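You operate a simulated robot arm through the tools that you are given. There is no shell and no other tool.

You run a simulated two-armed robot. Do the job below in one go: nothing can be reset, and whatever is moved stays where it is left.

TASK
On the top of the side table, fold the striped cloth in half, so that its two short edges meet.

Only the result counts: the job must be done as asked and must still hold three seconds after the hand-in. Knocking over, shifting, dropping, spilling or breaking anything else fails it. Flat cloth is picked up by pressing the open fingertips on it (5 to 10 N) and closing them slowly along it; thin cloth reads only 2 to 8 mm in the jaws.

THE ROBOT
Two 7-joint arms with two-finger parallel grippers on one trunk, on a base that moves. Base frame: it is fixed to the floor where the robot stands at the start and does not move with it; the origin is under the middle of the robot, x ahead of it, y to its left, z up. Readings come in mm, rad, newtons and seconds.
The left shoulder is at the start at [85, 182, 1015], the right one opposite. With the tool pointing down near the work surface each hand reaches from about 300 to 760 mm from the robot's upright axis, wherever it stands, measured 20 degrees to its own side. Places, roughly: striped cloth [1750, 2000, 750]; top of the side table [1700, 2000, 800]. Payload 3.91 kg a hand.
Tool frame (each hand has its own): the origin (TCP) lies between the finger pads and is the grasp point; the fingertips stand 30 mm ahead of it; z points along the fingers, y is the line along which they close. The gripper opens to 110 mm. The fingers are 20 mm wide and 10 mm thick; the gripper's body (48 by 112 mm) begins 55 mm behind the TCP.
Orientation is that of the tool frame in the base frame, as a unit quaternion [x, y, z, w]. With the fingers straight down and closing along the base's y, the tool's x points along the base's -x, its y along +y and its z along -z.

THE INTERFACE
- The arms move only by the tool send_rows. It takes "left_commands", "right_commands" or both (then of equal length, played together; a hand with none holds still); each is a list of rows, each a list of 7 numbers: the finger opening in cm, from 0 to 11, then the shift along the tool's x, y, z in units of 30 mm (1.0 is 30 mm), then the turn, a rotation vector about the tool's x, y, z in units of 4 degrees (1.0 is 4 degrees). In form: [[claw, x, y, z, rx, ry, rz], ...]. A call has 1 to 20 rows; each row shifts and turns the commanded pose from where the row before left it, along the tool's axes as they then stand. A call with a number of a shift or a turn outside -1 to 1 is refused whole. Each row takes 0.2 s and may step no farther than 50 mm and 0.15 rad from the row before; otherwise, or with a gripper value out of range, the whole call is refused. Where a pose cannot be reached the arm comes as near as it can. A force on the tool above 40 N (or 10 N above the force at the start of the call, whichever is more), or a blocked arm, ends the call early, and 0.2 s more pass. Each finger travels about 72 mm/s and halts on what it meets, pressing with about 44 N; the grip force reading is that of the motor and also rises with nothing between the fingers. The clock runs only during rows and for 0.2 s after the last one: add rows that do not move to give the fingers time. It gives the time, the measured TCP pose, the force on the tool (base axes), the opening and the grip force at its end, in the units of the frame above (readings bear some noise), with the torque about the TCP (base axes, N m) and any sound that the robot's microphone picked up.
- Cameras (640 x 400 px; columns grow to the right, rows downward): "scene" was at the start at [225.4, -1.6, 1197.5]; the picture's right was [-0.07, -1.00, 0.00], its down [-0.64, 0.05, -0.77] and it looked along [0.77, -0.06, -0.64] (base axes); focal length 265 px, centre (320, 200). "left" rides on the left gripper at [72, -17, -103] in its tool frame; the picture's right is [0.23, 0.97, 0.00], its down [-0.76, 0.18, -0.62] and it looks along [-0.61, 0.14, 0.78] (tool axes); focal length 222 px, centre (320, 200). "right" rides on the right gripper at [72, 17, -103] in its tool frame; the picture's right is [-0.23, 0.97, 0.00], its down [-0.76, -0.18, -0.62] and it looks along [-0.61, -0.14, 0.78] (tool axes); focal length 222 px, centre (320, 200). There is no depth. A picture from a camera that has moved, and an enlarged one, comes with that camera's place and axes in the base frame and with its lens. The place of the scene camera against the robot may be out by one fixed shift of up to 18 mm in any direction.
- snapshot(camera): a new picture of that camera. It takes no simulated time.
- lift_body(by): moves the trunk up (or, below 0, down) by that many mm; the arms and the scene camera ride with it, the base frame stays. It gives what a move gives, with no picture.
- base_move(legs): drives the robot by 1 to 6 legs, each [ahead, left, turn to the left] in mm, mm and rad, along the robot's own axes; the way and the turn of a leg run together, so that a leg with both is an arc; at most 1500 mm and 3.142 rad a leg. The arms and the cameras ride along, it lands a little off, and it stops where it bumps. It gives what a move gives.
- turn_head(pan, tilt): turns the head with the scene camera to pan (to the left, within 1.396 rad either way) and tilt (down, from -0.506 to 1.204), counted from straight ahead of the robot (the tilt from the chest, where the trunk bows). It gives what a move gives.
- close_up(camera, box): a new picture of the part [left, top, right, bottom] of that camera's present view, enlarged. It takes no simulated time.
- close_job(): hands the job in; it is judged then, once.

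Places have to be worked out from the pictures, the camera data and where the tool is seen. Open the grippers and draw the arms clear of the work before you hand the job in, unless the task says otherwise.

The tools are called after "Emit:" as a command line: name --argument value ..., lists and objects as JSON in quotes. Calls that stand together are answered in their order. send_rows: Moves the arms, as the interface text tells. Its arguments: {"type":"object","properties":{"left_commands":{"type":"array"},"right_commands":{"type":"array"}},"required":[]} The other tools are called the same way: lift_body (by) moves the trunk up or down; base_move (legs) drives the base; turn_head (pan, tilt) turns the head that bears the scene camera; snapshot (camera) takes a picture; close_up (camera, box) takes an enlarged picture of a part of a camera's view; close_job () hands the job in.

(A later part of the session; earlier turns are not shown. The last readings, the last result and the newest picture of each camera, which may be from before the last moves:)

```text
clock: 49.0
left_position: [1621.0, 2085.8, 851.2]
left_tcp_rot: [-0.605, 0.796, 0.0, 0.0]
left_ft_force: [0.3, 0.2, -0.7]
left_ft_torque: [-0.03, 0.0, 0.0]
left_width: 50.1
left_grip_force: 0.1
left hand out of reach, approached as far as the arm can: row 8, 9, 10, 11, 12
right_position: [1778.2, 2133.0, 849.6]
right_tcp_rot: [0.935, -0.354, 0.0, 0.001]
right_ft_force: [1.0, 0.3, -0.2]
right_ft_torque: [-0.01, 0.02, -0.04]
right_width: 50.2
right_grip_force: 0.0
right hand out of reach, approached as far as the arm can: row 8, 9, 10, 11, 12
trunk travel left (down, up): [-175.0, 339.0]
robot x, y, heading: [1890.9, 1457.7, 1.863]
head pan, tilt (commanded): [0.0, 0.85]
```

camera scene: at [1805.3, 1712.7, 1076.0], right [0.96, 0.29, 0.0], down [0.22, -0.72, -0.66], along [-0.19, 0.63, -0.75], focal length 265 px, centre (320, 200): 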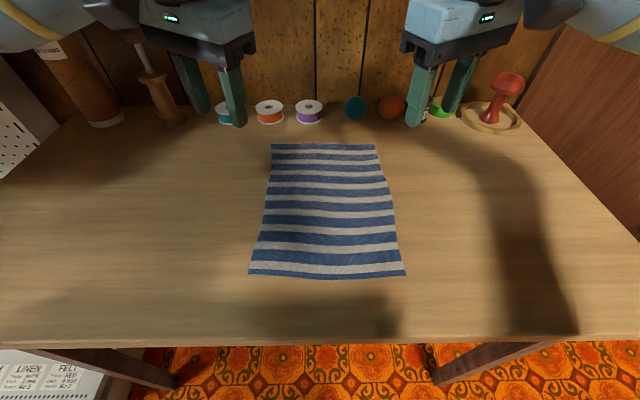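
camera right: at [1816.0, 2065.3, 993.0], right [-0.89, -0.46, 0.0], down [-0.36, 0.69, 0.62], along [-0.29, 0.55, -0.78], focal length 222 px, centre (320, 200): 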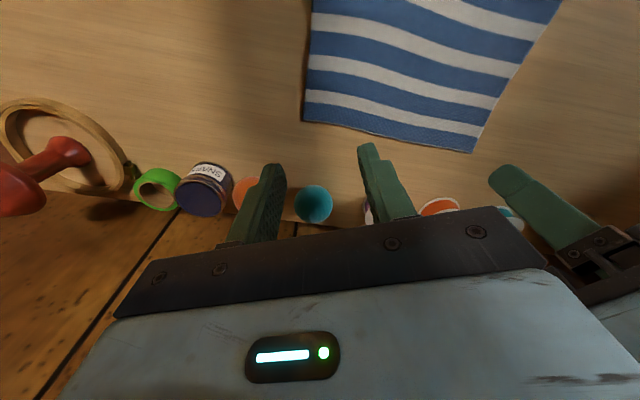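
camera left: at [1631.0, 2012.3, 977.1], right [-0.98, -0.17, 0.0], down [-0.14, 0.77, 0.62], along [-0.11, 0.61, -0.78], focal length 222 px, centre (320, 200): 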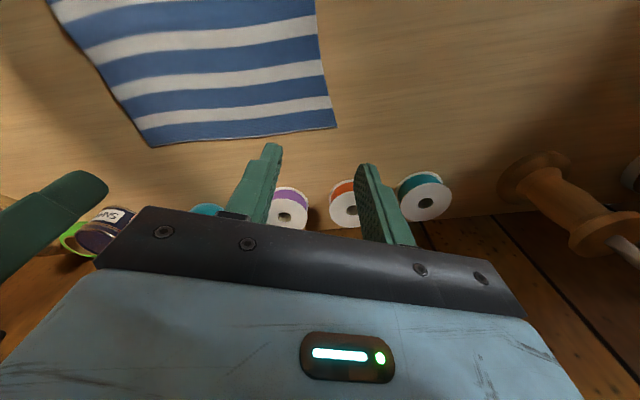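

Now about 32° of yaw is possible there. I test the other turning direction with the left hand, and first move the right hand 100 mm outward so they cannot touch.

Emit:
send_rows --right_commands '[[5, 0.438, -0.708, 0, 0, 0, 0], [5, 0.438, -0.708, 0, 0, 0, 0], [5, 0.438, -0.708, 0, 0, 0, 0], [5, 0.438, -0.708, 0, 0, 0, 0]]'

Emit:
send_rows --left_commands '[[5, 0, 0, 0, 0, 0, -1], [5, 0, 0, 0, 0, 0, -1], [5, 0, 0, 0, 0, 0, -1], [5, 0, 0, 0, 0, 0, -1], [5, 0, 0, 0, 0, 0, -1], [5, 0, 0, 0, 0, 0, -1], [5, 0, 0, 0, 0, 0, -1], [5, 0, 0, 0, 0, 0, -1], [5, 0, 0, 0, 0, 0, -1], [5, 0, 0, 0, 0, 0, -1], [5, 0, 0, 0, 0, 0, -1], [5, 0, 0, 0, 0, 0, -1], [5, 0, 0, 0, 0, 0, -1], [5, 0, 0, 0, 0, 0, -1], [5, 0, 0, 0, 0, 0, -1], [5, 0, 0, 0, 0, 0, -1], [5, 0, 0, 0, 0, 0, -1], [5, 0, 0, 0, 0, 0, -1], [5, 0, 0, 0, 0, 0, -1], [5, 0, 0, 0, 0, 0, -1]]'

```text
clock: 50.0
left_position: [1622.2, 2086.5, 849.9]
left_tcp_rot: [-0.605, 0.796, 0.0, 0.0]
left_ft_force: [-0.1, -0.8, 0.5]
left_ft_torque: [0.02, 0.0, 0.0]
left_width: 50.0
left_grip_force: 0.1
right_position: [1841.1, 2151.0, 850.1]
right_tcp_rot: [0.935, -0.354, -0.001, 0.0]
right_ft_force: [0.4, -1.0, -0.2]
right_ft_torque: [-0.03, 0.0, -0.04]
right_width: 50.2
right_grip_force: 0.1
right hand out of reach, approached as far as the arm can: row 3, 4
trunk travel left (down, up): [-175.0, 339.0]
robot x, y, heading: [1891.4, 1451.5, 1.861]
head pan, tilt (commanded): [0.0, 0.85]
```

```text
clock: 54.2
left_position: [1621.3, 2086.0, 849.5]
left_tcp_rot: [0.975, -0.221, 0.0, -0.001]
left_ft_force: [-0.1, -0.4, -0.7]
left_ft_torque: [-0.05, -0.01, -0.01]
left_width: 50.2
left_grip_force: 0.1
right_position: [1841.7, 2152.0, 850.6]
right_tcp_rot: [0.935, -0.355, 0.0, -0.001]
right_ft_force: [-0.8, 0.1, -0.4]
right_ft_torque: [0.0, 0.0, -0.01]
right_width: 50.3
right_grip_force: 0.0
trunk travel left (down, up): [-175.0, 339.0]
robot x, y, heading: [1890.7, 1452.8, 1.862]
head pan, tilt (commanded): [0.0, 0.85]
```

The left hand turns freely to -48° this way. I go on to -90° to see whether a true fore-and-aft grip is possible.

Emit:
send_rows --left_commands '[[5, 0, 0, 0, 0, 0, -1], [5, 0, 0, 0, 0, 0, -1], [5, 0, 0, 0, 0, 0, -1], [5, 0, 0, 0, 0, 0, -1], [5, 0, 0, 0, 0, 0, -1], [5, 0, 0, 0, 0, 0, -1], [5, 0, 0, 0, 0, 0, -1], [5, 0, 0, 0, 0, 0, -1], [5, 0, 0, 0, 0, 0, -1], [5, 0, 0, 0, 0, 0, -1]]'

Emit:
snapshot --camera "scene"

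Emit:
snapshot --camera "right"

Emit:
snapshot --camera "left"

```text
clock: 56.4
left_position: [1622.7, 2086.2, 850.1]
left_tcp_rot: [0.992, 0.127, 0.0, 0.0]
left_ft_force: [-0.3, -0.4, 0.3]
left_ft_torque: [-0.02, 0.0, 0.01]
left_width: 50.2
left_grip_force: 0.0
right_position: [1841.2, 2151.1, 852.3]
right_tcp_rot: [0.935, -0.354, -0.001, 0.0]
right_ft_force: [0.2, 0.8, -0.3]
right_ft_torque: [-0.02, 0.02, 0.02]
right_width: 50.0
right_grip_force: 0.1
trunk travel left (down, up): [-175.0, 339.0]
robot x, y, heading: [1894.1, 1453.7, 1.861]
head pan, tilt (commanded): [0.0, 0.85]
```

```text
taken
camera scene: at [1805.3, 1712.7, 1075.9], right [0.96, 0.29, 0.0], down [0.22, -0.72, -0.66], along [-0.19, 0.63, -0.75], focal length 265 px, centre (320, 200)
```

scene: 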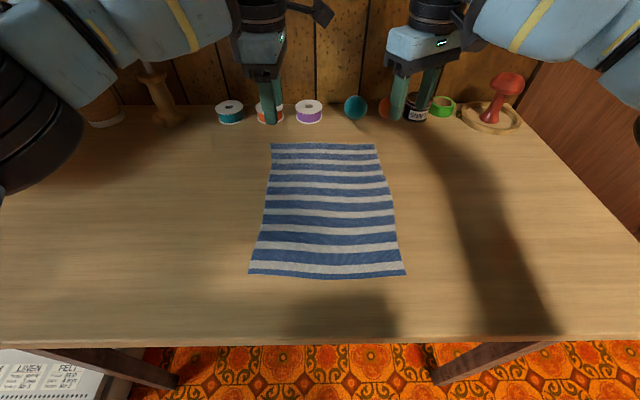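

```text
taken
camera right: at [1884.9, 2089.8, 954.7], right [-0.82, -0.58, 0.0], down [-0.45, 0.64, 0.62], along [-0.36, 0.51, -0.78], focal length 222 px, centre (320, 200)
```

right: 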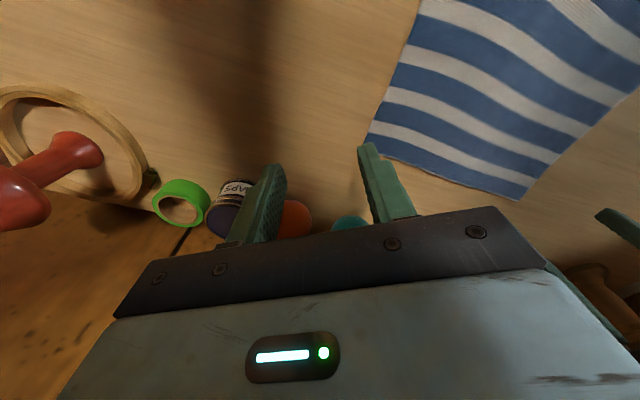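

```text
taken
camera left: at [1686.1, 2121.5, 954.5], right [0.46, -0.89, 0.0], down [-0.69, -0.36, 0.62], along [-0.55, -0.29, -0.78], focal length 222 px, centre (320, 200)
```

left: 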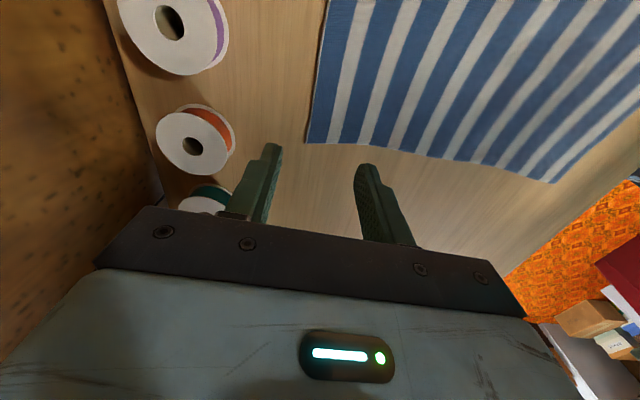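

The left hand can take the true fore-and-aft grip at -88°, with its camera inward; the right hand keeps the 32° corner-diagonal grip with its camera outward, so the two clear each other. Before touching the cloth I rehearse the carry in the air, from above the back edge to above the front edge.

Emit:
send_rows --left_commands '[[5, -0.03, 0.833, 0, 0, 0, 0], [5, -0.03, 0.833, 0, 0, 0, 0], [5, -0.03, 0.833, 0, 0, 0, 0], [5, -0.03, 0.833, 0, 0, 0, 0], [5, -0.03, 0.833, 0, 0, 0, 0], [5, -0.03, 0.833, 0, 0, 0, 0], [5, -0.03, 0.833, 0, 0, 0, 0], [5, -0.03, 0.833, 0, 0, 0, 0], [5, -0.03, 0.833, 0, 0, 0, 0], [5, -0.03, 0.833, 0, 0, 0, 0]]' --right_commands '[[5, 0.605, 0.606, 0, 0, 0, 0], [5, 0.605, 0.606, 0, 0, 0, 0], [5, 0.605, 0.606, 0, 0, 0, 0], [5, 0.605, 0.606, 0, 0, 0, 0], [5, 0.605, 0.606, 0, 0, 0, 0], [5, 0.605, 0.606, 0, 0, 0, 0], [5, 0.605, 0.606, 0, 0, 0, 0], [5, 0.605, 0.606, 0, 0, 0, 0], [5, 0.605, 0.606, 0, 0, 0, 0], [5, 0.605, 0.606, 0, 0, 0, 0]]'

Emit:
snapshot --camera "scene"

Emit:
snapshot --camera "right"

Emit:
snapshot --camera "left"

```text
clock: 58.6
left_position: [1674.4, 1840.1, 850.6]
left_tcp_rot: [0.992, 0.126, -0.001, 0.0]
left_ft_force: [-0.4, 0.9, -0.7]
left_ft_torque: [0.0, 0.01, -0.01]
left_width: 50.1
left_grip_force: 0.1
right_position: [1857.1, 1893.6, 851.9]
right_tcp_rot: [0.935, -0.354, 0.0, 0.001]
right_ft_force: [0.2, 0.4, -0.7]
right_ft_torque: [-0.01, -0.05, -0.01]
right_width: 50.0
right_grip_force: 0.1
trunk travel left (down, up): [-175.0, 339.0]
robot x, y, heading: [1890.4, 1457.8, 1.865]
head pan, tilt (commanded): [0.0, 0.85]
```

```text
taken
camera scene: at [1805.3, 1712.4, 1076.0], right [0.96, 0.29, 0.0], down [0.22, -0.72, -0.66], along [-0.19, 0.63, -0.75], focal length 265 px, centre (320, 200)
```

scene: 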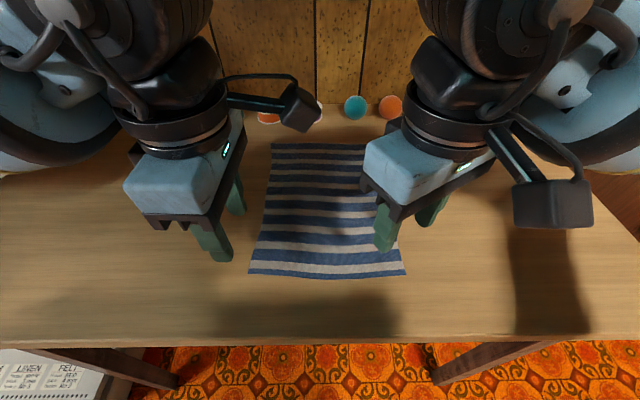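

```text
taken
camera right: at [1899.8, 1832.4, 955.3], right [-0.81, -0.58, 0.0], down [-0.45, 0.64, 0.62], along [-0.36, 0.51, -0.78], focal length 222 px, centre (320, 200)
```

right: 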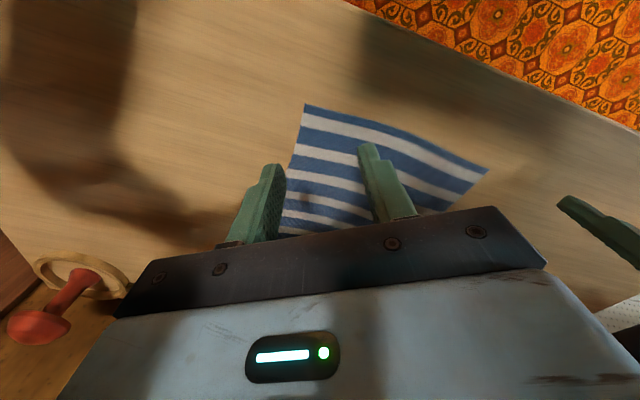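

```text
taken
camera left: at [1739.7, 1876.2, 954.8], right [0.46, -0.89, 0.0], down [-0.69, -0.36, 0.62], along [-0.55, -0.29, -0.78], focal length 222 px, centre (320, 200)
```

left: 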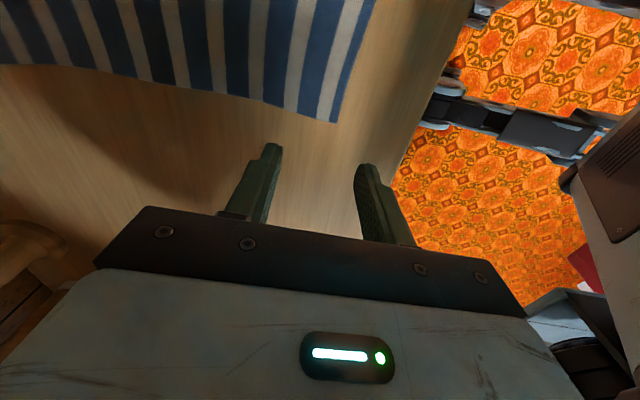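

The rehearsal worked, and the wrist views put the front corners at about [1682,1832] and [1877,1886]. I now go back over the back corners, open 30 mm and 18 mm above the cloth: left pinch point [1616,2084], right [1785,2138].

Emit:
send_rows --left_commands '[[3, 0.014, -0.837, 0.167, 0, 0, 0], [3, 0.014, -0.837, 0.167, 0, 0, 0], [3, 0.014, -0.837, 0.167, 0, 0, 0], [3, 0.014, -0.837, 0.167, 0, 0, 0], [3, 0.014, -0.837, 0.167, 0, 0, 0], [3, 0.014, -0.837, 0.167, 0, 0, 0], [3, 0.014, -0.837, 0.167, 0, 0, 0], [3, 0.014, -0.837, 0.167, 0, 0, 0], [3, 0.014, -0.837, 0.167, 0, 0, 0], [3, 0.014, -0.837, 0.167, 0, 0, 0], [3, 0, 0, 0, 0, 0, 0]]' --right_commands '[[3, -0.72, -0.451, 0.167, 0, 0, 0], [3, -0.72, -0.451, 0.167, 0, 0, 0], [3, -0.72, -0.451, 0.167, 0, 0, 0], [3, -0.72, -0.451, 0.167, 0, 0, 0], [3, -0.72, -0.451, 0.167, 0, 0, 0], [3, -0.72, -0.451, 0.167, 0, 0, 0], [3, -0.72, -0.451, 0.167, 0, 0, 0], [3, -0.72, -0.451, 0.167, 0, 0, 0], [3, -0.72, -0.451, 0.167, 0, 0, 0], [3, -0.72, -0.451, 0.167, 0, 0, 0], [3, 0, 0, 0, 0, 0, 0]]'

Emit:
snapshot --camera "left"

Emit:
snapshot --camera "right"

Emit:
close_up --camera "scene" --box '[220, 70, 444, 210]'

```text
clock: 61.0
left_position: [1616.5, 2084.6, 801.9]
left_tcp_rot: [0.992, 0.127, -0.001, 0.0]
left_ft_force: [-0.7, 0.1, 0.7]
left_ft_torque: [-0.02, -0.01, -0.03]
left_width: 30.1
left_grip_force: 0.1
right_position: [1783.1, 2138.8, 801.1]
right_tcp_rot: [0.935, -0.354, -0.001, 0.0]
right_ft_force: [-0.5, -0.5, -0.1]
right_ft_torque: [0.0, 0.01, 0.0]
right_width: 30.1
right_grip_force: 0.0
trunk travel left (down, up): [-175.0, 339.0]
robot x, y, heading: [1891.7, 1457.8, 1.862]
head pan, tilt (commanded): [0.0, 0.85]
```

```text
taken
camera left: at [1680.9, 2121.2, 905.5], right [0.46, -0.89, 0.0], down [-0.69, -0.36, 0.62], along [-0.55, -0.29, -0.78], focal length 222 px, centre (320, 200)
```

left: 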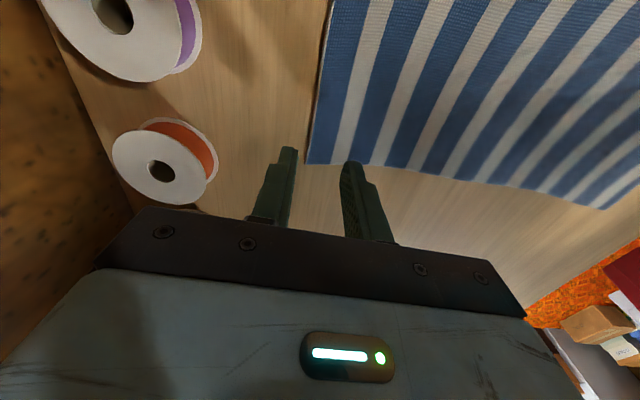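

```text
taken
camera right: at [1826.7, 2077.6, 905.0], right [-0.81, -0.58, 0.0], down [-0.45, 0.64, 0.62], along [-0.36, 0.51, -0.78], focal length 222 px, centre (320, 200)
```

right: 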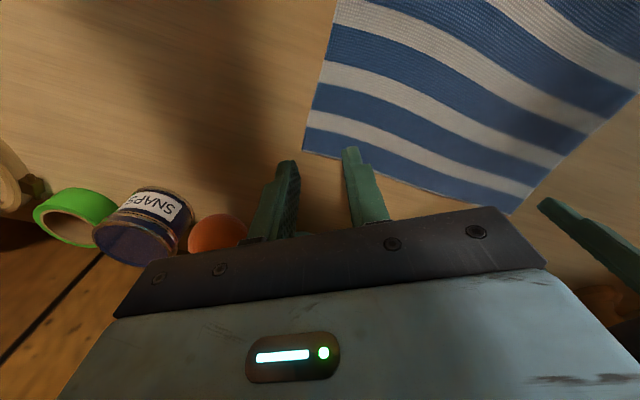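

```text
2.86 times, centred on (332, 140) of scene
camera zoom: at [1805.4, 1712.5, 1076.0], right [0.96, 0.29, 0.0], down [0.22, -0.72, -0.66], along [-0.19, 0.63, -0.75], focal length 758 px, centre (286, 371)
```

zoom: 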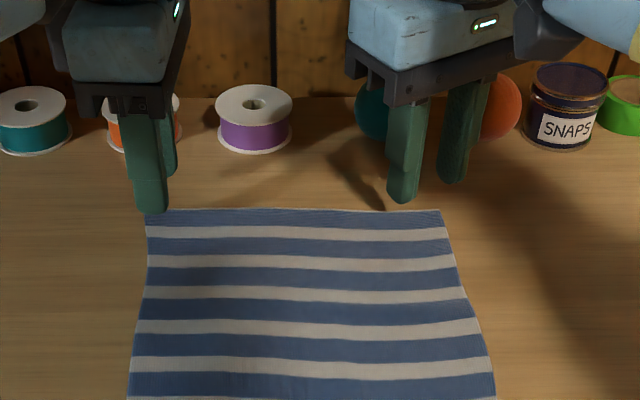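

Both pinch points check out against the wrist views, with the corners about 12 mm outward of the finger centres. I lower both hands close to the cloth, and then feel for contact in small steps.

Emit:
send_rows --left_commands '[[3, 0, 0, 0.19, 0, 0, 0], [3, 0, 0, 0.19, 0, 0, 0], [3, 0, 0, 0.19, 0, 0, 0], [3, 0, 0, 0, 0, 0, 0]]' --right_commands '[[3, 0, 0, 0.17, 0, 0, 0], [3, 0, 0, 0.19, 0, 0, 0], [3, 0, 0, 0.19, 0, 0, 0], [3, 0, 0, 0, 0, 0, 0]]'

Emit:
send_rows --left_commands '[[3, 0, 0, 0.05, 0, 0, 0], [3, 0, 0, 0, 0, 0, 0]]' --right_commands '[[3, 0, 0, 0.05, 0, 0, 0], [3, 0, 0, 0, 0, 0, 0]]'

```text
clock: 62.0
left_position: [1616.4, 2084.1, 783.9]
left_tcp_rot: [0.992, 0.126, 0.0, 0.0]
left_ft_force: [0.2, -0.6, -0.2]
left_ft_torque: [0.0, -0.03, 0.02]
left_width: 30.1
left_grip_force: 0.1
right_position: [1785.7, 2137.9, 785.6]
right_tcp_rot: [0.935, -0.354, 0.0, 0.001]
right_ft_force: [-0.7, 0.0, 0.1]
right_ft_torque: [-0.02, 0.01, 0.0]
right_width: 30.1
right_grip_force: 0.0
trunk travel left (down, up): [-175.0, 339.0]
robot x, y, heading: [1890.7, 1456.0, 1.866]
head pan, tilt (commanded): [0.0, 0.85]
```

```text
clock: 62.6
left_position: [1617.2, 2084.9, 782.5]
left_tcp_rot: [0.992, 0.126, 0.0, 0.0]
left_ft_force: [-0.4, 0.4, 0.8]
left_ft_torque: [0.0, 0.01, 0.02]
left_width: 29.8
left_grip_force: 0.0
right_position: [1783.8, 2138.7, 783.4]
right_tcp_rot: [0.935, -0.353, 0.0, 0.001]
right_ft_force: [0.2, -0.1, 0.2]
right_ft_torque: [-0.04, -0.05, -0.01]
right_width: 30.3
right_grip_force: 0.0
trunk travel left (down, up): [-175.0, 339.0]
robot x, y, heading: [1892.0, 1456.6, 1.867]
head pan, tilt (commanded): [0.0, 0.85]
```

No contact yet with the TCPs at about z 783. I continue in 1.5 mm steps.

Emit:
send_rows --left_commands '[[3, 0, 0, 0.05, 0, 0, 0], [3, 0, 0, 0, 0, 0, 0]]' --right_commands '[[3, 0, 0, 0.05, 0, 0, 0], [3, 0, 0, 0, 0, 0, 0]]'

Emit:
send_rows --left_commands '[[3, 0, 0, 0.04, 0, 0, 0], [3, 0, 0, 0, 0, 0, 0]]' --right_commands '[[3, 0, 0, 0.04, 0, 0, 0], [3, 0, 0, 0, 0, 0, 0]]'

```text
clock: 63.2
left_position: [1616.5, 2083.7, 780.5]
left_tcp_rot: [0.992, 0.126, 0.001, -0.001]
left_ft_force: [0.3, 0.0, 5.7]
left_ft_torque: [-0.13, -0.01, 0.0]
left_width: 30.2
left_grip_force: 0.5
right_position: [1784.9, 2137.3, 782.9]
right_tcp_rot: [0.936, -0.353, 0.0, 0.0]
right_ft_force: [0.7, 0.5, -0.5]
right_ft_torque: [0.03, 0.02, 0.02]
right_width: 29.7
right_grip_force: 0.2
trunk travel left (down, up): [-175.0, 339.0]
robot x, y, heading: [1889.5, 1454.6, 1.857]
head pan, tilt (commanded): [0.0, 0.85]
```

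```text
clock: 63.8
left_position: [1617.4, 2085.0, 781.9]
left_tcp_rot: [0.992, 0.126, 0.001, -0.002]
left_ft_force: [-0.3, 1.4, 16.0]
left_ft_torque: [-0.27, -0.06, -0.02]
left_width: 29.7
left_grip_force: 0.0
right_position: [1785.1, 2137.0, 782.2]
right_tcp_rot: [0.936, -0.353, -0.001, 0.0]
right_ft_force: [0.6, 0.1, 0.1]
right_ft_torque: [0.03, 0.01, 0.0]
right_width: 29.8
right_grip_force: 0.0
trunk travel left (down, up): [-175.0, 339.0]
robot x, y, heading: [1897.7, 1455.7, 1.864]
head pan, tilt (commanded): [0.0, 0.85]
```

The left hand now presses with 16 N, mostly on its finger on the cloth, so I back it off slightly. The right one has no contact yet and goes on down.

Emit:
send_rows --left_commands '[[3, 0, 0, -0.03, 0, 0, 0], [3, 0, 0, 0, 0, 0, 0]]' --right_commands '[[3, 0, 0, 0.04, 0, 0, 0], [3, 0, 0, 0, 0, 0, 0]]'

```text
clock: 64.4
left_position: [1617.7, 2085.1, 781.0]
left_tcp_rot: [0.992, 0.127, 0.0, 0.0]
left_ft_force: [0.2, 2.1, 12.4]
left_ft_torque: [-0.17, -0.04, 0.02]
left_width: 28.8
left_grip_force: 0.1
right_position: [1785.3, 2138.0, 781.6]
right_tcp_rot: [0.935, -0.353, -0.002, -0.001]
right_ft_force: [-0.4, 1.3, 6.8]
right_ft_torque: [-0.03, 0.14, -0.04]
right_width: 29.8
right_grip_force: 0.1
trunk travel left (down, up): [-175.0, 339.0]
robot x, y, heading: [1892.6, 1456.4, 1.865]
head pan, tilt (commanded): [0.0, 0.85]
```

The right hand presses with 6.8 N. I ease the left a little more, and then close both grippers slowly along the cloth.

Emit:
send_rows --left_commands '[[2.9, 0, 0, -0.015, 0, 0, 0], [2.7, 0, 0, 0, 0, 0, 0], [2.5, 0, 0, 0, 0, 0, 0], [2.3, 0, 0, 0, 0, 0, 0], [2.1, 0, 0, 0, 0, 0, 0], [1.9, 0, 0, 0, 0, 0, 0], [1.7, 0, 0, 0, 0, 0, 0], [1.5, 0, 0, 0, 0, 0, 0], [1.3, 0, 0, 0, 0, 0, 0], [1.1, 0, 0, 0, 0, 0, 0], [1.0, 0, 0, 0, 0, 0, 0]]' --right_commands '[[2.9, 0, 0, 0, 0, 0, 0], [2.7, 0, 0, 0, 0, 0, 0], [2.5, 0, 0, 0, 0, 0, 0], [2.3, 0, 0, 0, 0, 0, 0], [2.1, 0, 0, 0, 0, 0, 0], [1.9, 0, 0, 0, 0, 0, 0], [1.7, 0, 0, 0, 0, 0, 0], [1.5, 0, 0, 0, 0, 0, 0], [1.3, 0, 0, 0, 0, 0, 0], [1.1, 0, 0, 0, 0, 0, 0], [1.0, 0, 0, 0, 0, 0, 0]]'

Emit:
close_up --camera "scene" --box '[240, 90, 400, 190]'

Emit:
close_up --camera "left" --box '[240, 80, 432, 200]'

Emit:
close_up --camera "right" --box '[240, 80, 432, 200]'

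```text
clock: 66.8
left_position: [1617.3, 2083.2, 781.9]
left_tcp_rot: [0.992, 0.126, 0.0, -0.001]
left_ft_force: [1.9, 0.3, 3.1]
left_ft_torque: [-0.01, -0.06, 0.0]
left_width: 10.1
left_grip_force: 0.0
right_position: [1784.2, 2137.3, 781.3]
right_tcp_rot: [0.935, -0.355, -0.002, 0.0]
right_ft_force: [-3.5, 0.7, 18.2]
right_ft_torque: [-0.06, 0.25, -0.05]
right_width: 11.1
right_grip_force: 1.0
trunk travel left (down, up): [-175.0, 339.0]
robot x, y, heading: [1895.5, 1455.9, 1.865]
head pan, tilt (commanded): [0.0, 0.85]
```

```text
4.00 times, centred on (320, 140) of scene
camera zoom: at [1805.7, 1711.2, 1076.4], right [0.96, 0.29, 0.0], down [0.22, -0.72, -0.66], along [-0.19, 0.63, -0.75], focal length 1062 px, centre (320, 440)
```

zoom: 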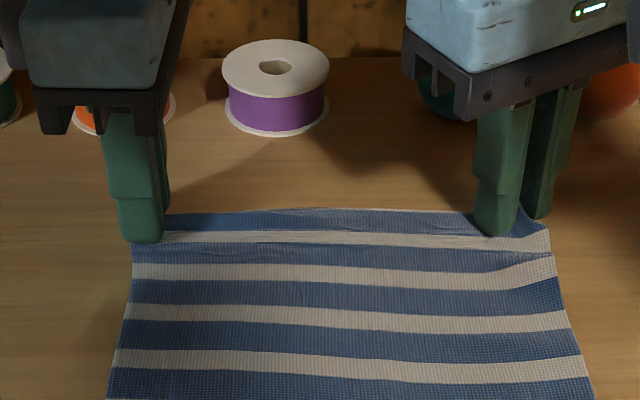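

```text
3.33 times, centred on (336, 140) of left
camera zoom: at [1681.2, 2119.6, 885.5], right [0.46, -0.89, 0.0], down [-0.69, -0.36, 0.62], along [-0.55, -0.29, -0.78], focal length 740 px, centre (267, 400)
```

zoom: 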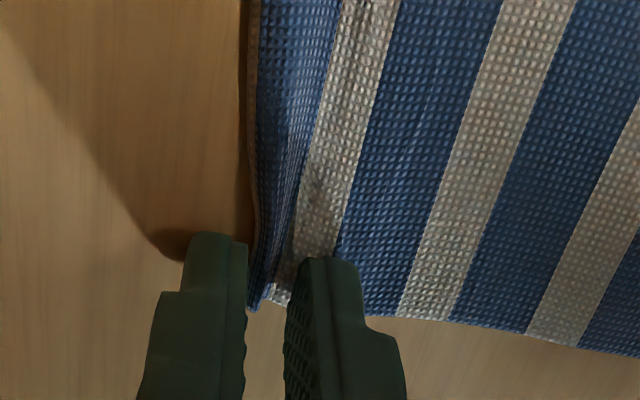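

```text
3.33 times, centred on (336, 140) of right
camera zoom: at [1827.7, 2075.9, 884.8], right [-0.81, -0.58, 0.0], down [-0.45, 0.64, 0.63], along [-0.36, 0.51, -0.78], focal length 740 px, centre (267, 400)
```

zoom: 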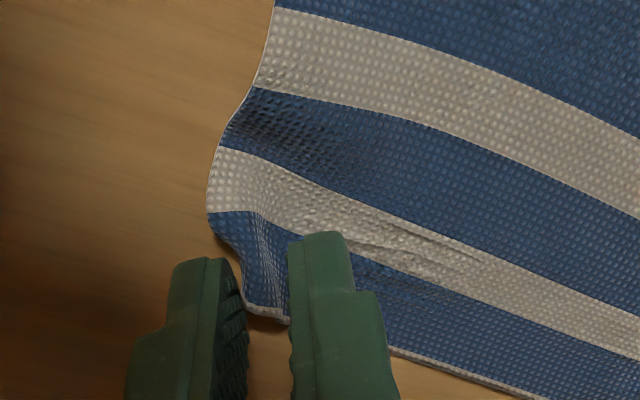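

The cloth is rucking up between the fingers of both hands as planned, with openings near 10 mm. I close fully and hold.

Emit:
send_rows --left_commands '[[0.8, 0, 0, 0, 0, 0, 0], [0.6, 0, 0, 0, 0, 0, 0], [0.4, 0, 0, 0, 0, 0, 0], [0.2, 0, 0, 0, 0, 0, 0], [0, 0, 0, 0, 0, 0, 0], [0, 0, 0, 0, 0, 0, 0], [0, 0, 0, 0, 0, 0, 0]]' --right_commands '[[0.9, 0, 0, 0, 0, 0, 0], [0.6, 0, 0, 0, 0, 0, 0], [0.4, 0, 0, 0, 0, 0, 0], [0.2, 0, 0, 0, 0, 0, 0], [0, 0, 0, 0, 0, 0, 0], [0, 0, 0, 0, 0, 0, 0], [0, 0, 0, 0, 0, 0, 0]]'

Emit:
close_up --camera "scene" --box '[240, 90, 400, 190]'

Emit:
close_up --camera "left" --box '[240, 80, 432, 200]'

Emit:
close_up --camera "right" --box '[240, 80, 432, 200]'

```text
clock: 68.4
left_position: [1616.1, 2083.2, 781.9]
left_tcp_rot: [0.992, 0.126, 0.002, -0.001]
left_ft_force: [2.6, 1.4, 0.6]
left_ft_torque: [0.05, -0.07, 0.01]
left_width: 1.6
left_grip_force: 41.3
right_position: [1784.5, 2137.3, 781.1]
right_tcp_rot: [0.936, -0.353, -0.001, 0.0]
right_ft_force: [-5.1, -5.1, 21.0]
right_ft_torque: [-0.13, 0.29, 0.03]
right_width: 2.1
right_grip_force: 42.6
trunk travel left (down, up): [-175.0, 339.0]
robot x, y, heading: [1892.7, 1451.8, 1.857]
head pan, tilt (commanded): [0.0, 0.85]
```

```text
4.00 times, centred on (320, 140) of scene
camera zoom: at [1805.4, 1710.8, 1076.4], right [0.96, 0.29, 0.0], down [0.22, -0.72, -0.66], along [-0.19, 0.63, -0.75], focal length 1062 px, centre (320, 440)
```

zoom: 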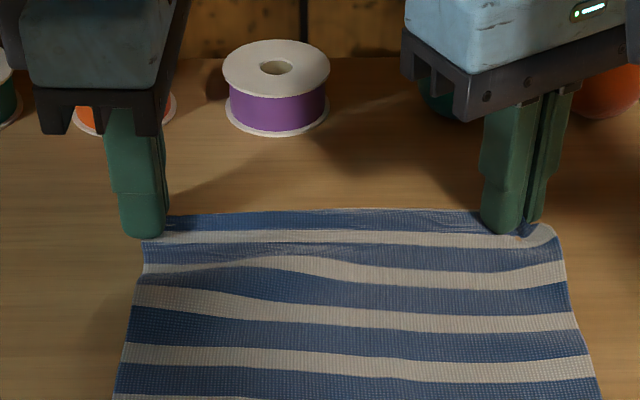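

```text
3.33 times, centred on (336, 140) of left
camera zoom: at [1680.9, 2119.3, 885.7], right [0.46, -0.89, 0.0], down [-0.69, -0.36, 0.62], along [-0.55, -0.29, -0.78], focal length 740 px, centre (267, 400)
```

zoom: 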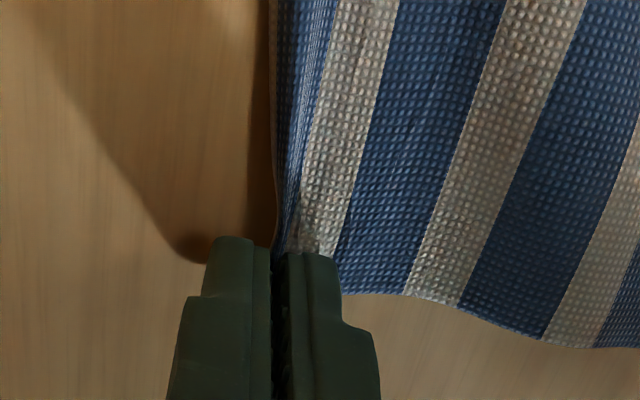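

```text
3.33 times, centred on (336, 140) of right
camera zoom: at [1827.0, 2075.2, 884.8], right [-0.81, -0.58, 0.0], down [-0.45, 0.64, 0.62], along [-0.36, 0.51, -0.78], focal length 740 px, centre (267, 400)
```

zoom: 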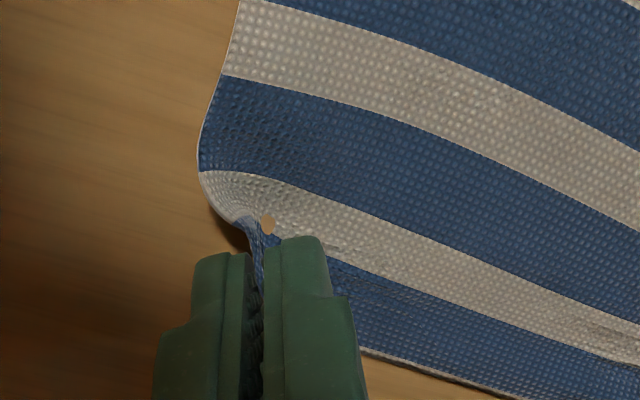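

Both jaws have closed on something thin, 1.6 and 2.1 mm. I lift both hands 30 mm slowly and look whether the cloth comes with them.

Emit:
send_rows --left_commands '[[0, 0, 0, -0.2, 0, 0, 0], [0, 0, 0, -0.2, 0, 0, 0], [0, 0, 0, -0.2, 0, 0, 0], [0, 0, 0, -0.2, 0, 0, 0], [0, 0, 0, -0.2, 0, 0, 0], [0, 0, 0, 0, 0, 0, 0]]' --right_commands '[[0, 0, 0, -0.2, 0, 0, 0], [0, 0, 0, -0.2, 0, 0, 0], [0, 0, 0, -0.2, 0, 0, 0], [0, 0, 0, -0.2, 0, 0, 0], [0, 0, 0, -0.2, 0, 0, 0], [0, 0, 0, 0, 0, 0, 0]]'

Emit:
close_up --camera "scene" --box '[208, 70, 432, 210]'

Emit:
close_up --camera "left" --box '[240, 80, 432, 200]'

Emit:
close_up --camera "right" --box '[240, 80, 432, 200]'

```text
clock: 69.8
left_position: [1616.2, 2086.0, 811.2]
left_tcp_rot: [0.992, 0.126, -0.001, 0.0]
left_ft_force: [1.7, -0.1, -0.3]
left_ft_torque: [0.02, -0.04, 0.0]
left_width: 1.8
left_grip_force: 41.3
right_position: [1782.9, 2138.1, 809.6]
right_tcp_rot: [0.935, -0.354, 0.0, 0.001]
right_ft_force: [-1.6, -0.3, 0.0]
right_ft_torque: [-0.04, 0.04, 0.03]
right_width: 1.8
right_grip_force: 41.4
trunk travel left (down, up): [-175.0, 339.0]
robot x, y, heading: [1892.1, 1450.5, 1.862]
head pan, tilt (commanded): [0.0, 0.85]
```

```text
2.86 times, centred on (320, 140) of scene
camera zoom: at [1805.3, 1712.7, 1075.9], right [0.96, 0.29, 0.0], down [0.22, -0.72, -0.66], along [-0.19, 0.63, -0.75], focal length 758 px, centre (320, 371)
```

zoom: 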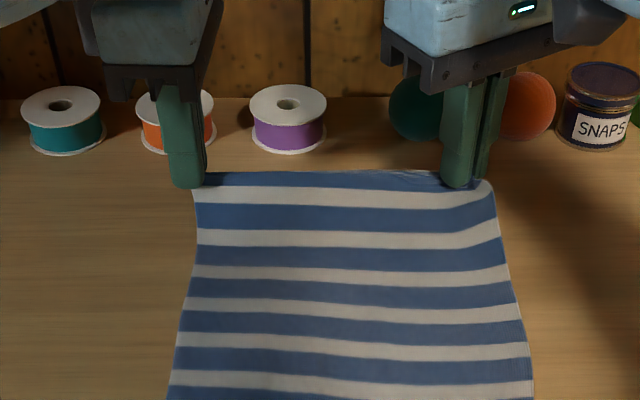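

```text
3.33 times, centred on (336, 140) of left
camera zoom: at [1680.7, 2121.2, 914.7], right [0.46, -0.89, 0.0], down [-0.69, -0.36, 0.62], along [-0.55, -0.29, -0.78], focal length 740 px, centre (267, 400)
```

zoom: 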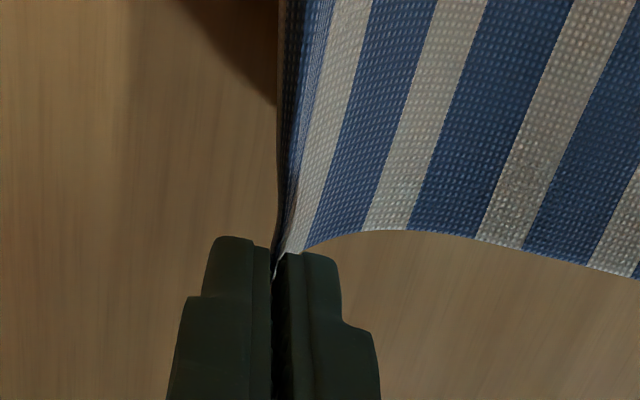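

```text
3.33 times, centred on (336, 140) of right
camera zoom: at [1827.0, 2076.9, 912.9], right [-0.81, -0.58, 0.0], down [-0.45, 0.64, 0.62], along [-0.36, 0.51, -0.78], focal length 740 px, centre (267, 400)
```

zoom: 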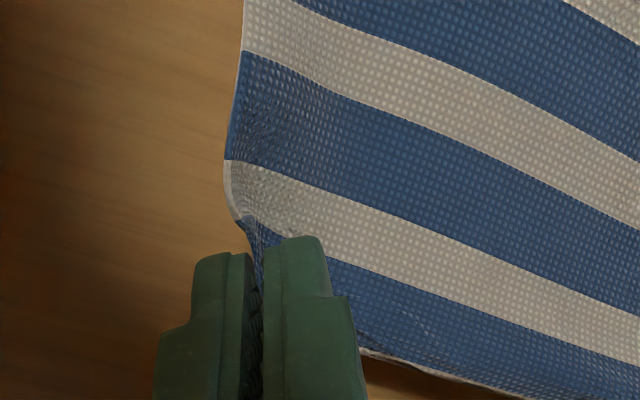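

Both corners came up cleanly in the jaws. I now carry the back edge over in a flat arc, both hands together, and stop a bit past the middle to look.

Emit:
send_rows --left_commands '[[0, 0.017, 0.283, -0.317, 0, 0, 0], [0, 0.017, 0.283, -0.317, 0, 0, 0], [0, 0.02, 0.35, -0.333, 0, 0, 0], [0, 0.02, 0.35, -0.333, 0, 0, 0], [0, 0.0225, 0.416, -0.3, 0, 0, 0], [0, 0.0225, 0.416, -0.3, 0, 0, 0], [0, 0.024, 0.466, -0.2, 0, 0, 0], [0, 0.024, 0.466, -0.2, 0, 0, 0], [0, 0.026, 0.5, -0.1, 0, 0, 0], [0, 0.026, 0.5, -0.1, 0, 0, 0], [0, 0.026, 0.5, 0.067, 0, 0, 0], [0, 0.026, 0.5, 0.067, 0, 0, 0]]' --right_commands '[[0, 0.246, 0.153, -0.317, 0, 0, 0], [0, 0.246, 0.153, -0.317, 0, 0, 0], [0, 0.306, 0.19, -0.333, 0, 0, 0], [0, 0.306, 0.19, -0.333, 0, 0, 0], [0, 0.362, 0.225, -0.3, 0, 0, 0], [0, 0.362, 0.225, -0.3, 0, 0, 0], [0, 0.405, 0.251, -0.2, 0, 0, 0], [0, 0.405, 0.251, -0.2, 0, 0, 0], [0, 0.436, 0.27, -0.1, 0, 0, 0], [0, 0.436, 0.27, -0.1, 0, 0, 0], [0, 0.436, 0.27, 0.067, 0, 0, 0], [0, 0.436, 0.27, 0.067, 0, 0, 0]]'

Emit:
snapshot --camera "scene"

Emit:
snapshot --camera "left"

Emit:
snapshot --camera "right"

```text
clock: 72.4
left_position: [1662.3, 1941.6, 881.4]
left_tcp_rot: [0.992, 0.125, 0.0, 0.0]
left_ft_force: [0.6, 0.3, -0.4]
left_ft_torque: [0.03, 0.0, 0.0]
left_width: 1.4
left_grip_force: 41.4
right_position: [1828.9, 1989.2, 882.3]
right_tcp_rot: [0.935, -0.354, 0.0, 0.001]
right_ft_force: [-1.0, 0.1, 0.7]
right_ft_torque: [0.02, 0.0, 0.06]
right_width: 1.8
right_grip_force: 42.1
trunk travel left (down, up): [-175.0, 339.0]
robot x, y, heading: [1893.2, 1454.4, 1.861]
head pan, tilt (commanded): [0.0, 0.85]
```

```text
taken
camera scene: at [1805.4, 1712.5, 1076.0], right [0.96, 0.29, 0.0], down [0.22, -0.72, -0.66], along [-0.19, 0.63, -0.75], focal length 265 px, centre (320, 200)
```

scene: 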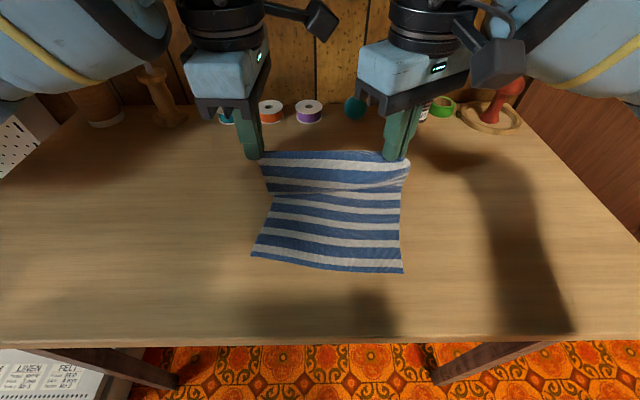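

```text
taken
camera left: at [1726.6, 1976.4, 985.9], right [0.46, -0.89, 0.0], down [-0.69, -0.36, 0.62], along [-0.55, -0.29, -0.78], focal length 222 px, centre (320, 200)
```

left: 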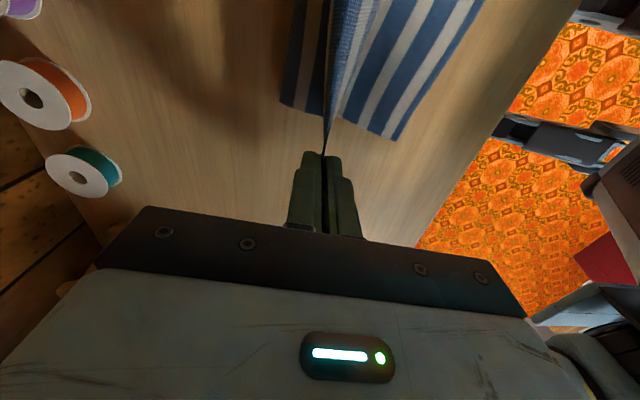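

```text
taken
camera right: at [1872.7, 1928.2, 984.4], right [-0.81, -0.58, 0.0], down [-0.45, 0.64, 0.62], along [-0.36, 0.51, -0.78], focal length 222 px, centre (320, 200)
```

right: 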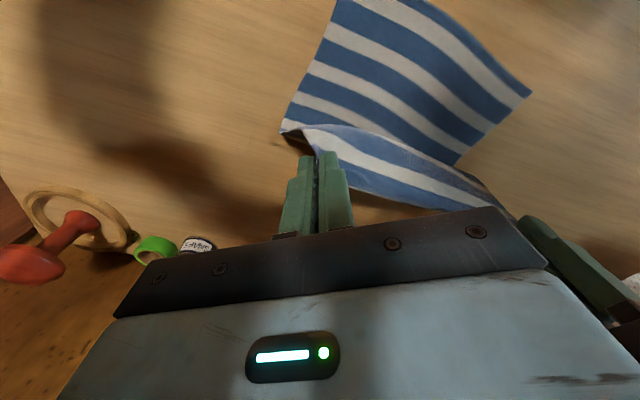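

The fold is going well, but the cloth's front-left corner has crept about 25 mm inward, so the lower edge now runs from about 446 mm ahead on the left to 421 mm on the right. I aim the rest of the arc at that slanted edge, and stop 8 mm above the cloth.

Emit:
send_rows --left_commands '[[0, 0.009, 0.217, 0.133, 0, 0, 0], [0, 0.009, 0.217, 0.133, 0, 0, 0], [0, 0.009, 0.217, 0.233, 0, 0, 0], [0, 0.009, 0.217, 0.233, 0, 0, 0], [0, 0.008, 0.2, 0.3, 0, 0, 0], [0, 0.008, 0.2, 0.3, 0, 0, 0], [0, 0.007, 0.167, 0.333, 0, 0, 0], [0, 0.007, 0.167, 0.333, 0, 0, 0], [0, 0.005, 0.133, 0.3, 0, 0, 0], [0, 0.005, 0.133, 0.3, 0, 0, 0], [0, 0.004, 0.1, 0.233, 0, 0, 0], [0, 0.004, 0.1, 0.233, 0, 0, 0]]' --right_commands '[[0, 0.297, 0.184, 0.1, 0, 0, 0], [0, 0.297, 0.184, 0.1, 0, 0, 0], [0, 0.283, 0.176, 0.233, 0, 0, 0], [0, 0.283, 0.176, 0.233, 0, 0, 0], [0, 0.255, 0.158, 0.3, 0, 0, 0], [0, 0.255, 0.158, 0.3, 0, 0, 0], [0, 0.212, 0.132, 0.333, 0, 0, 0], [0, 0.212, 0.132, 0.333, 0, 0, 0], [0, 0.142, 0.088, 0.317, 0, 0, 0], [0, 0.142, 0.088, 0.317, 0, 0, 0], [0, 0.099, 0.061, 0.25, 0, 0, 0], [0, 0.099, 0.061, 0.25, 0, 0, 0]]'

Emit:
snapshot --camera "scene"

Emit:
close_up --camera "scene" --box '[208, 170, 432, 310]'

Emit:
snapshot --camera "left"

Emit:
snapshot --camera "right"

```text
clock: 75.0
left_position: [1679.2, 1880.5, 788.7]
left_tcp_rot: [0.992, 0.126, 0.001, 0.0]
left_ft_force: [-0.6, -0.5, -0.5]
left_ft_torque: [-0.01, -0.02, 0.01]
left_width: 1.5
left_grip_force: 41.9
right_position: [1854.3, 1902.3, 787.9]
right_tcp_rot: [0.936, -0.353, 0.0, 0.001]
right_ft_force: [-1.0, 0.1, 0.6]
right_ft_torque: [-0.02, 0.03, -0.01]
right_width: 1.7
right_grip_force: 41.8
trunk travel left (down, up): [-175.0, 339.0]
robot x, y, heading: [1893.2, 1453.7, 1.862]
head pan, tilt (commanded): [0.0, 0.85]
```

```text
taken
camera scene: at [1805.3, 1712.7, 1075.9], right [0.96, 0.29, 0.0], down [0.22, -0.72, -0.66], along [-0.19, 0.63, -0.75], focal length 265 px, centre (320, 200)
```

scene: 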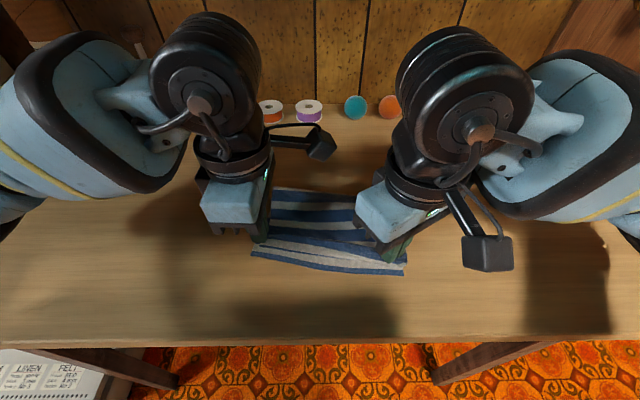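

```text
2.86 times, centred on (320, 240) of scene
camera zoom: at [1805.3, 1712.7, 1075.9], right [0.96, 0.29, 0.0], down [0.22, -0.72, -0.66], along [-0.19, 0.63, -0.75], focal length 758 px, centre (320, 86)
```

zoom: 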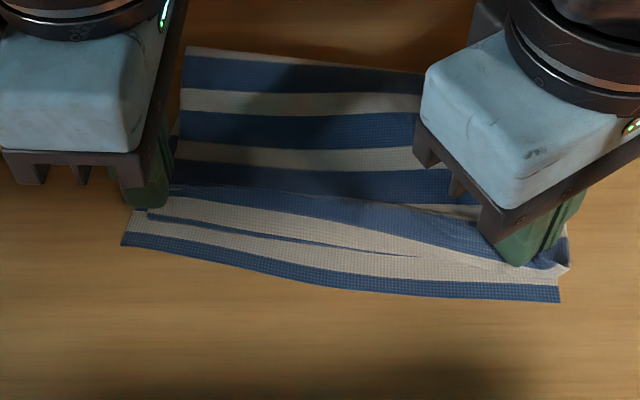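

```text
taken
camera left: at [1744.4, 1917.1, 893.4], right [0.46, -0.89, 0.0], down [-0.69, -0.36, 0.62], along [-0.55, -0.29, -0.78], focal length 222 px, centre (320, 200)
```

left: 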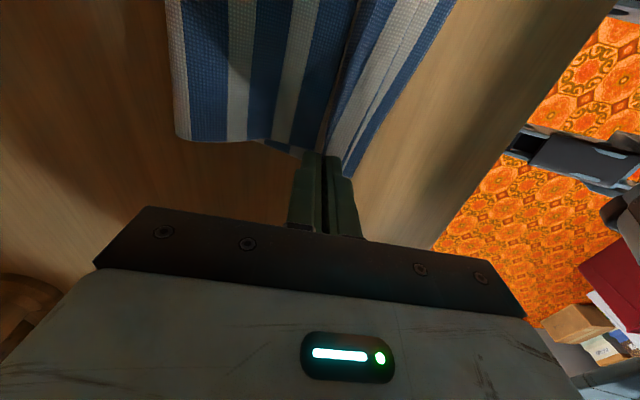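

```text
taken
camera right: at [1898.0, 1841.4, 891.8], right [-0.81, -0.58, 0.0], down [-0.45, 0.64, 0.62], along [-0.36, 0.51, -0.78], focal length 222 px, centre (320, 200)
```

right: 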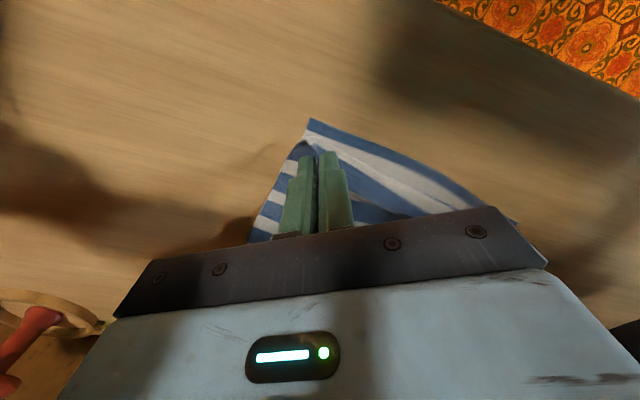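

The hands are over the lower edge as planned: left at 468 mm for the corner at 444, right at 438 for the corner at 417. I lower the last few millimetres until light contact.

Emit:
send_rows --left_commands '[[0, 0, 0, 0.06, 0, 0, 0], [0, 0, 0, 0.06, 0, 0, 0], [0, 0, 0, 0.03, 0, 0, 0], [0, 0, 0, 0, 0, 0, 0]]' --right_commands '[[0, 0, 0, 0.06, 0, 0, 0], [0, 0, 0, 0.06, 0, 0, 0], [0, 0, 0, 0.03, 0, 0, 0], [0, 0, 0, 0, 0, 0, 0]]'

Emit:
close_up --camera "scene" --box '[240, 190, 400, 290]'

Emit:
close_up --camera "left" --box '[240, 60, 432, 180]'

Emit:
close_up --camera "right" --box '[220, 80, 412, 200]'

```text
clock: 76.0
left_position: [1679.5, 1881.0, 785.1]
left_tcp_rot: [0.992, 0.126, 0.0, 0.001]
left_ft_force: [1.9, 1.0, 0.8]
left_ft_torque: [0.0, -0.04, -0.01]
left_width: 1.7
left_grip_force: 42.1
right_position: [1855.7, 1903.3, 784.7]
right_tcp_rot: [0.936, -0.353, -0.001, 0.0]
right_ft_force: [-1.5, 0.6, 0.7]
right_ft_torque: [0.04, 0.05, 0.0]
right_width: 2.1
right_grip_force: 41.5
trunk travel left (down, up): [-175.0, 339.0]
robot x, y, heading: [1890.7, 1456.6, 1.866]
head pan, tilt (commanded): [0.0, 0.85]
```

```text
4.00 times, centred on (320, 240) of scene
camera zoom: at [1805.3, 1712.7, 1075.9], right [0.96, 0.29, 0.0], down [0.22, -0.72, -0.66], along [-0.19, 0.63, -0.75], focal length 1062 px, centre (320, 40)
```

zoom: 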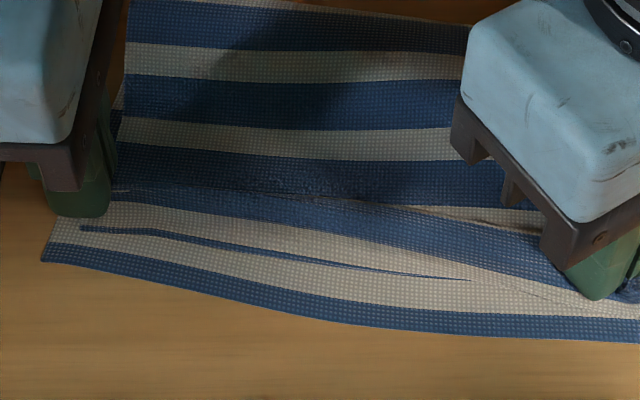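

```text
3.33 times, centred on (336, 120) of left
camera zoom: at [1744.4, 1917.4, 889.0], right [0.46, -0.89, 0.0], down [-0.69, -0.36, 0.62], along [-0.55, -0.29, -0.78], focal length 740 px, centre (267, 467)
```

zoom: 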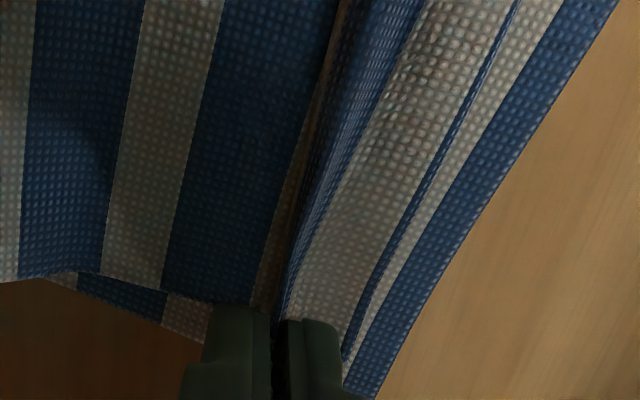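

```text
3.33 times, centred on (316, 140) of right
camera zoom: at [1898.6, 1841.3, 887.9], right [-0.81, -0.58, 0.0], down [-0.45, 0.64, 0.62], along [-0.36, 0.51, -0.78], focal length 740 px, centre (333, 400)
```

zoom: 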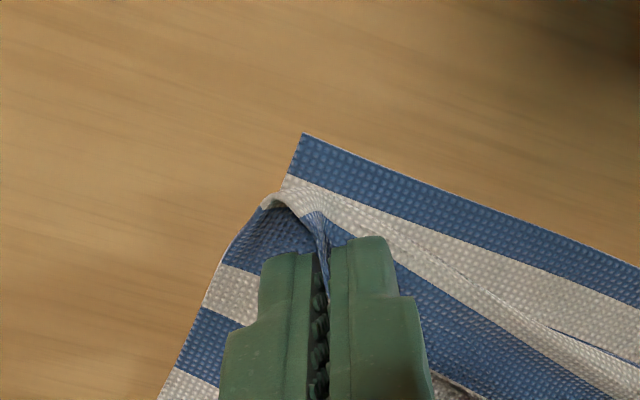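

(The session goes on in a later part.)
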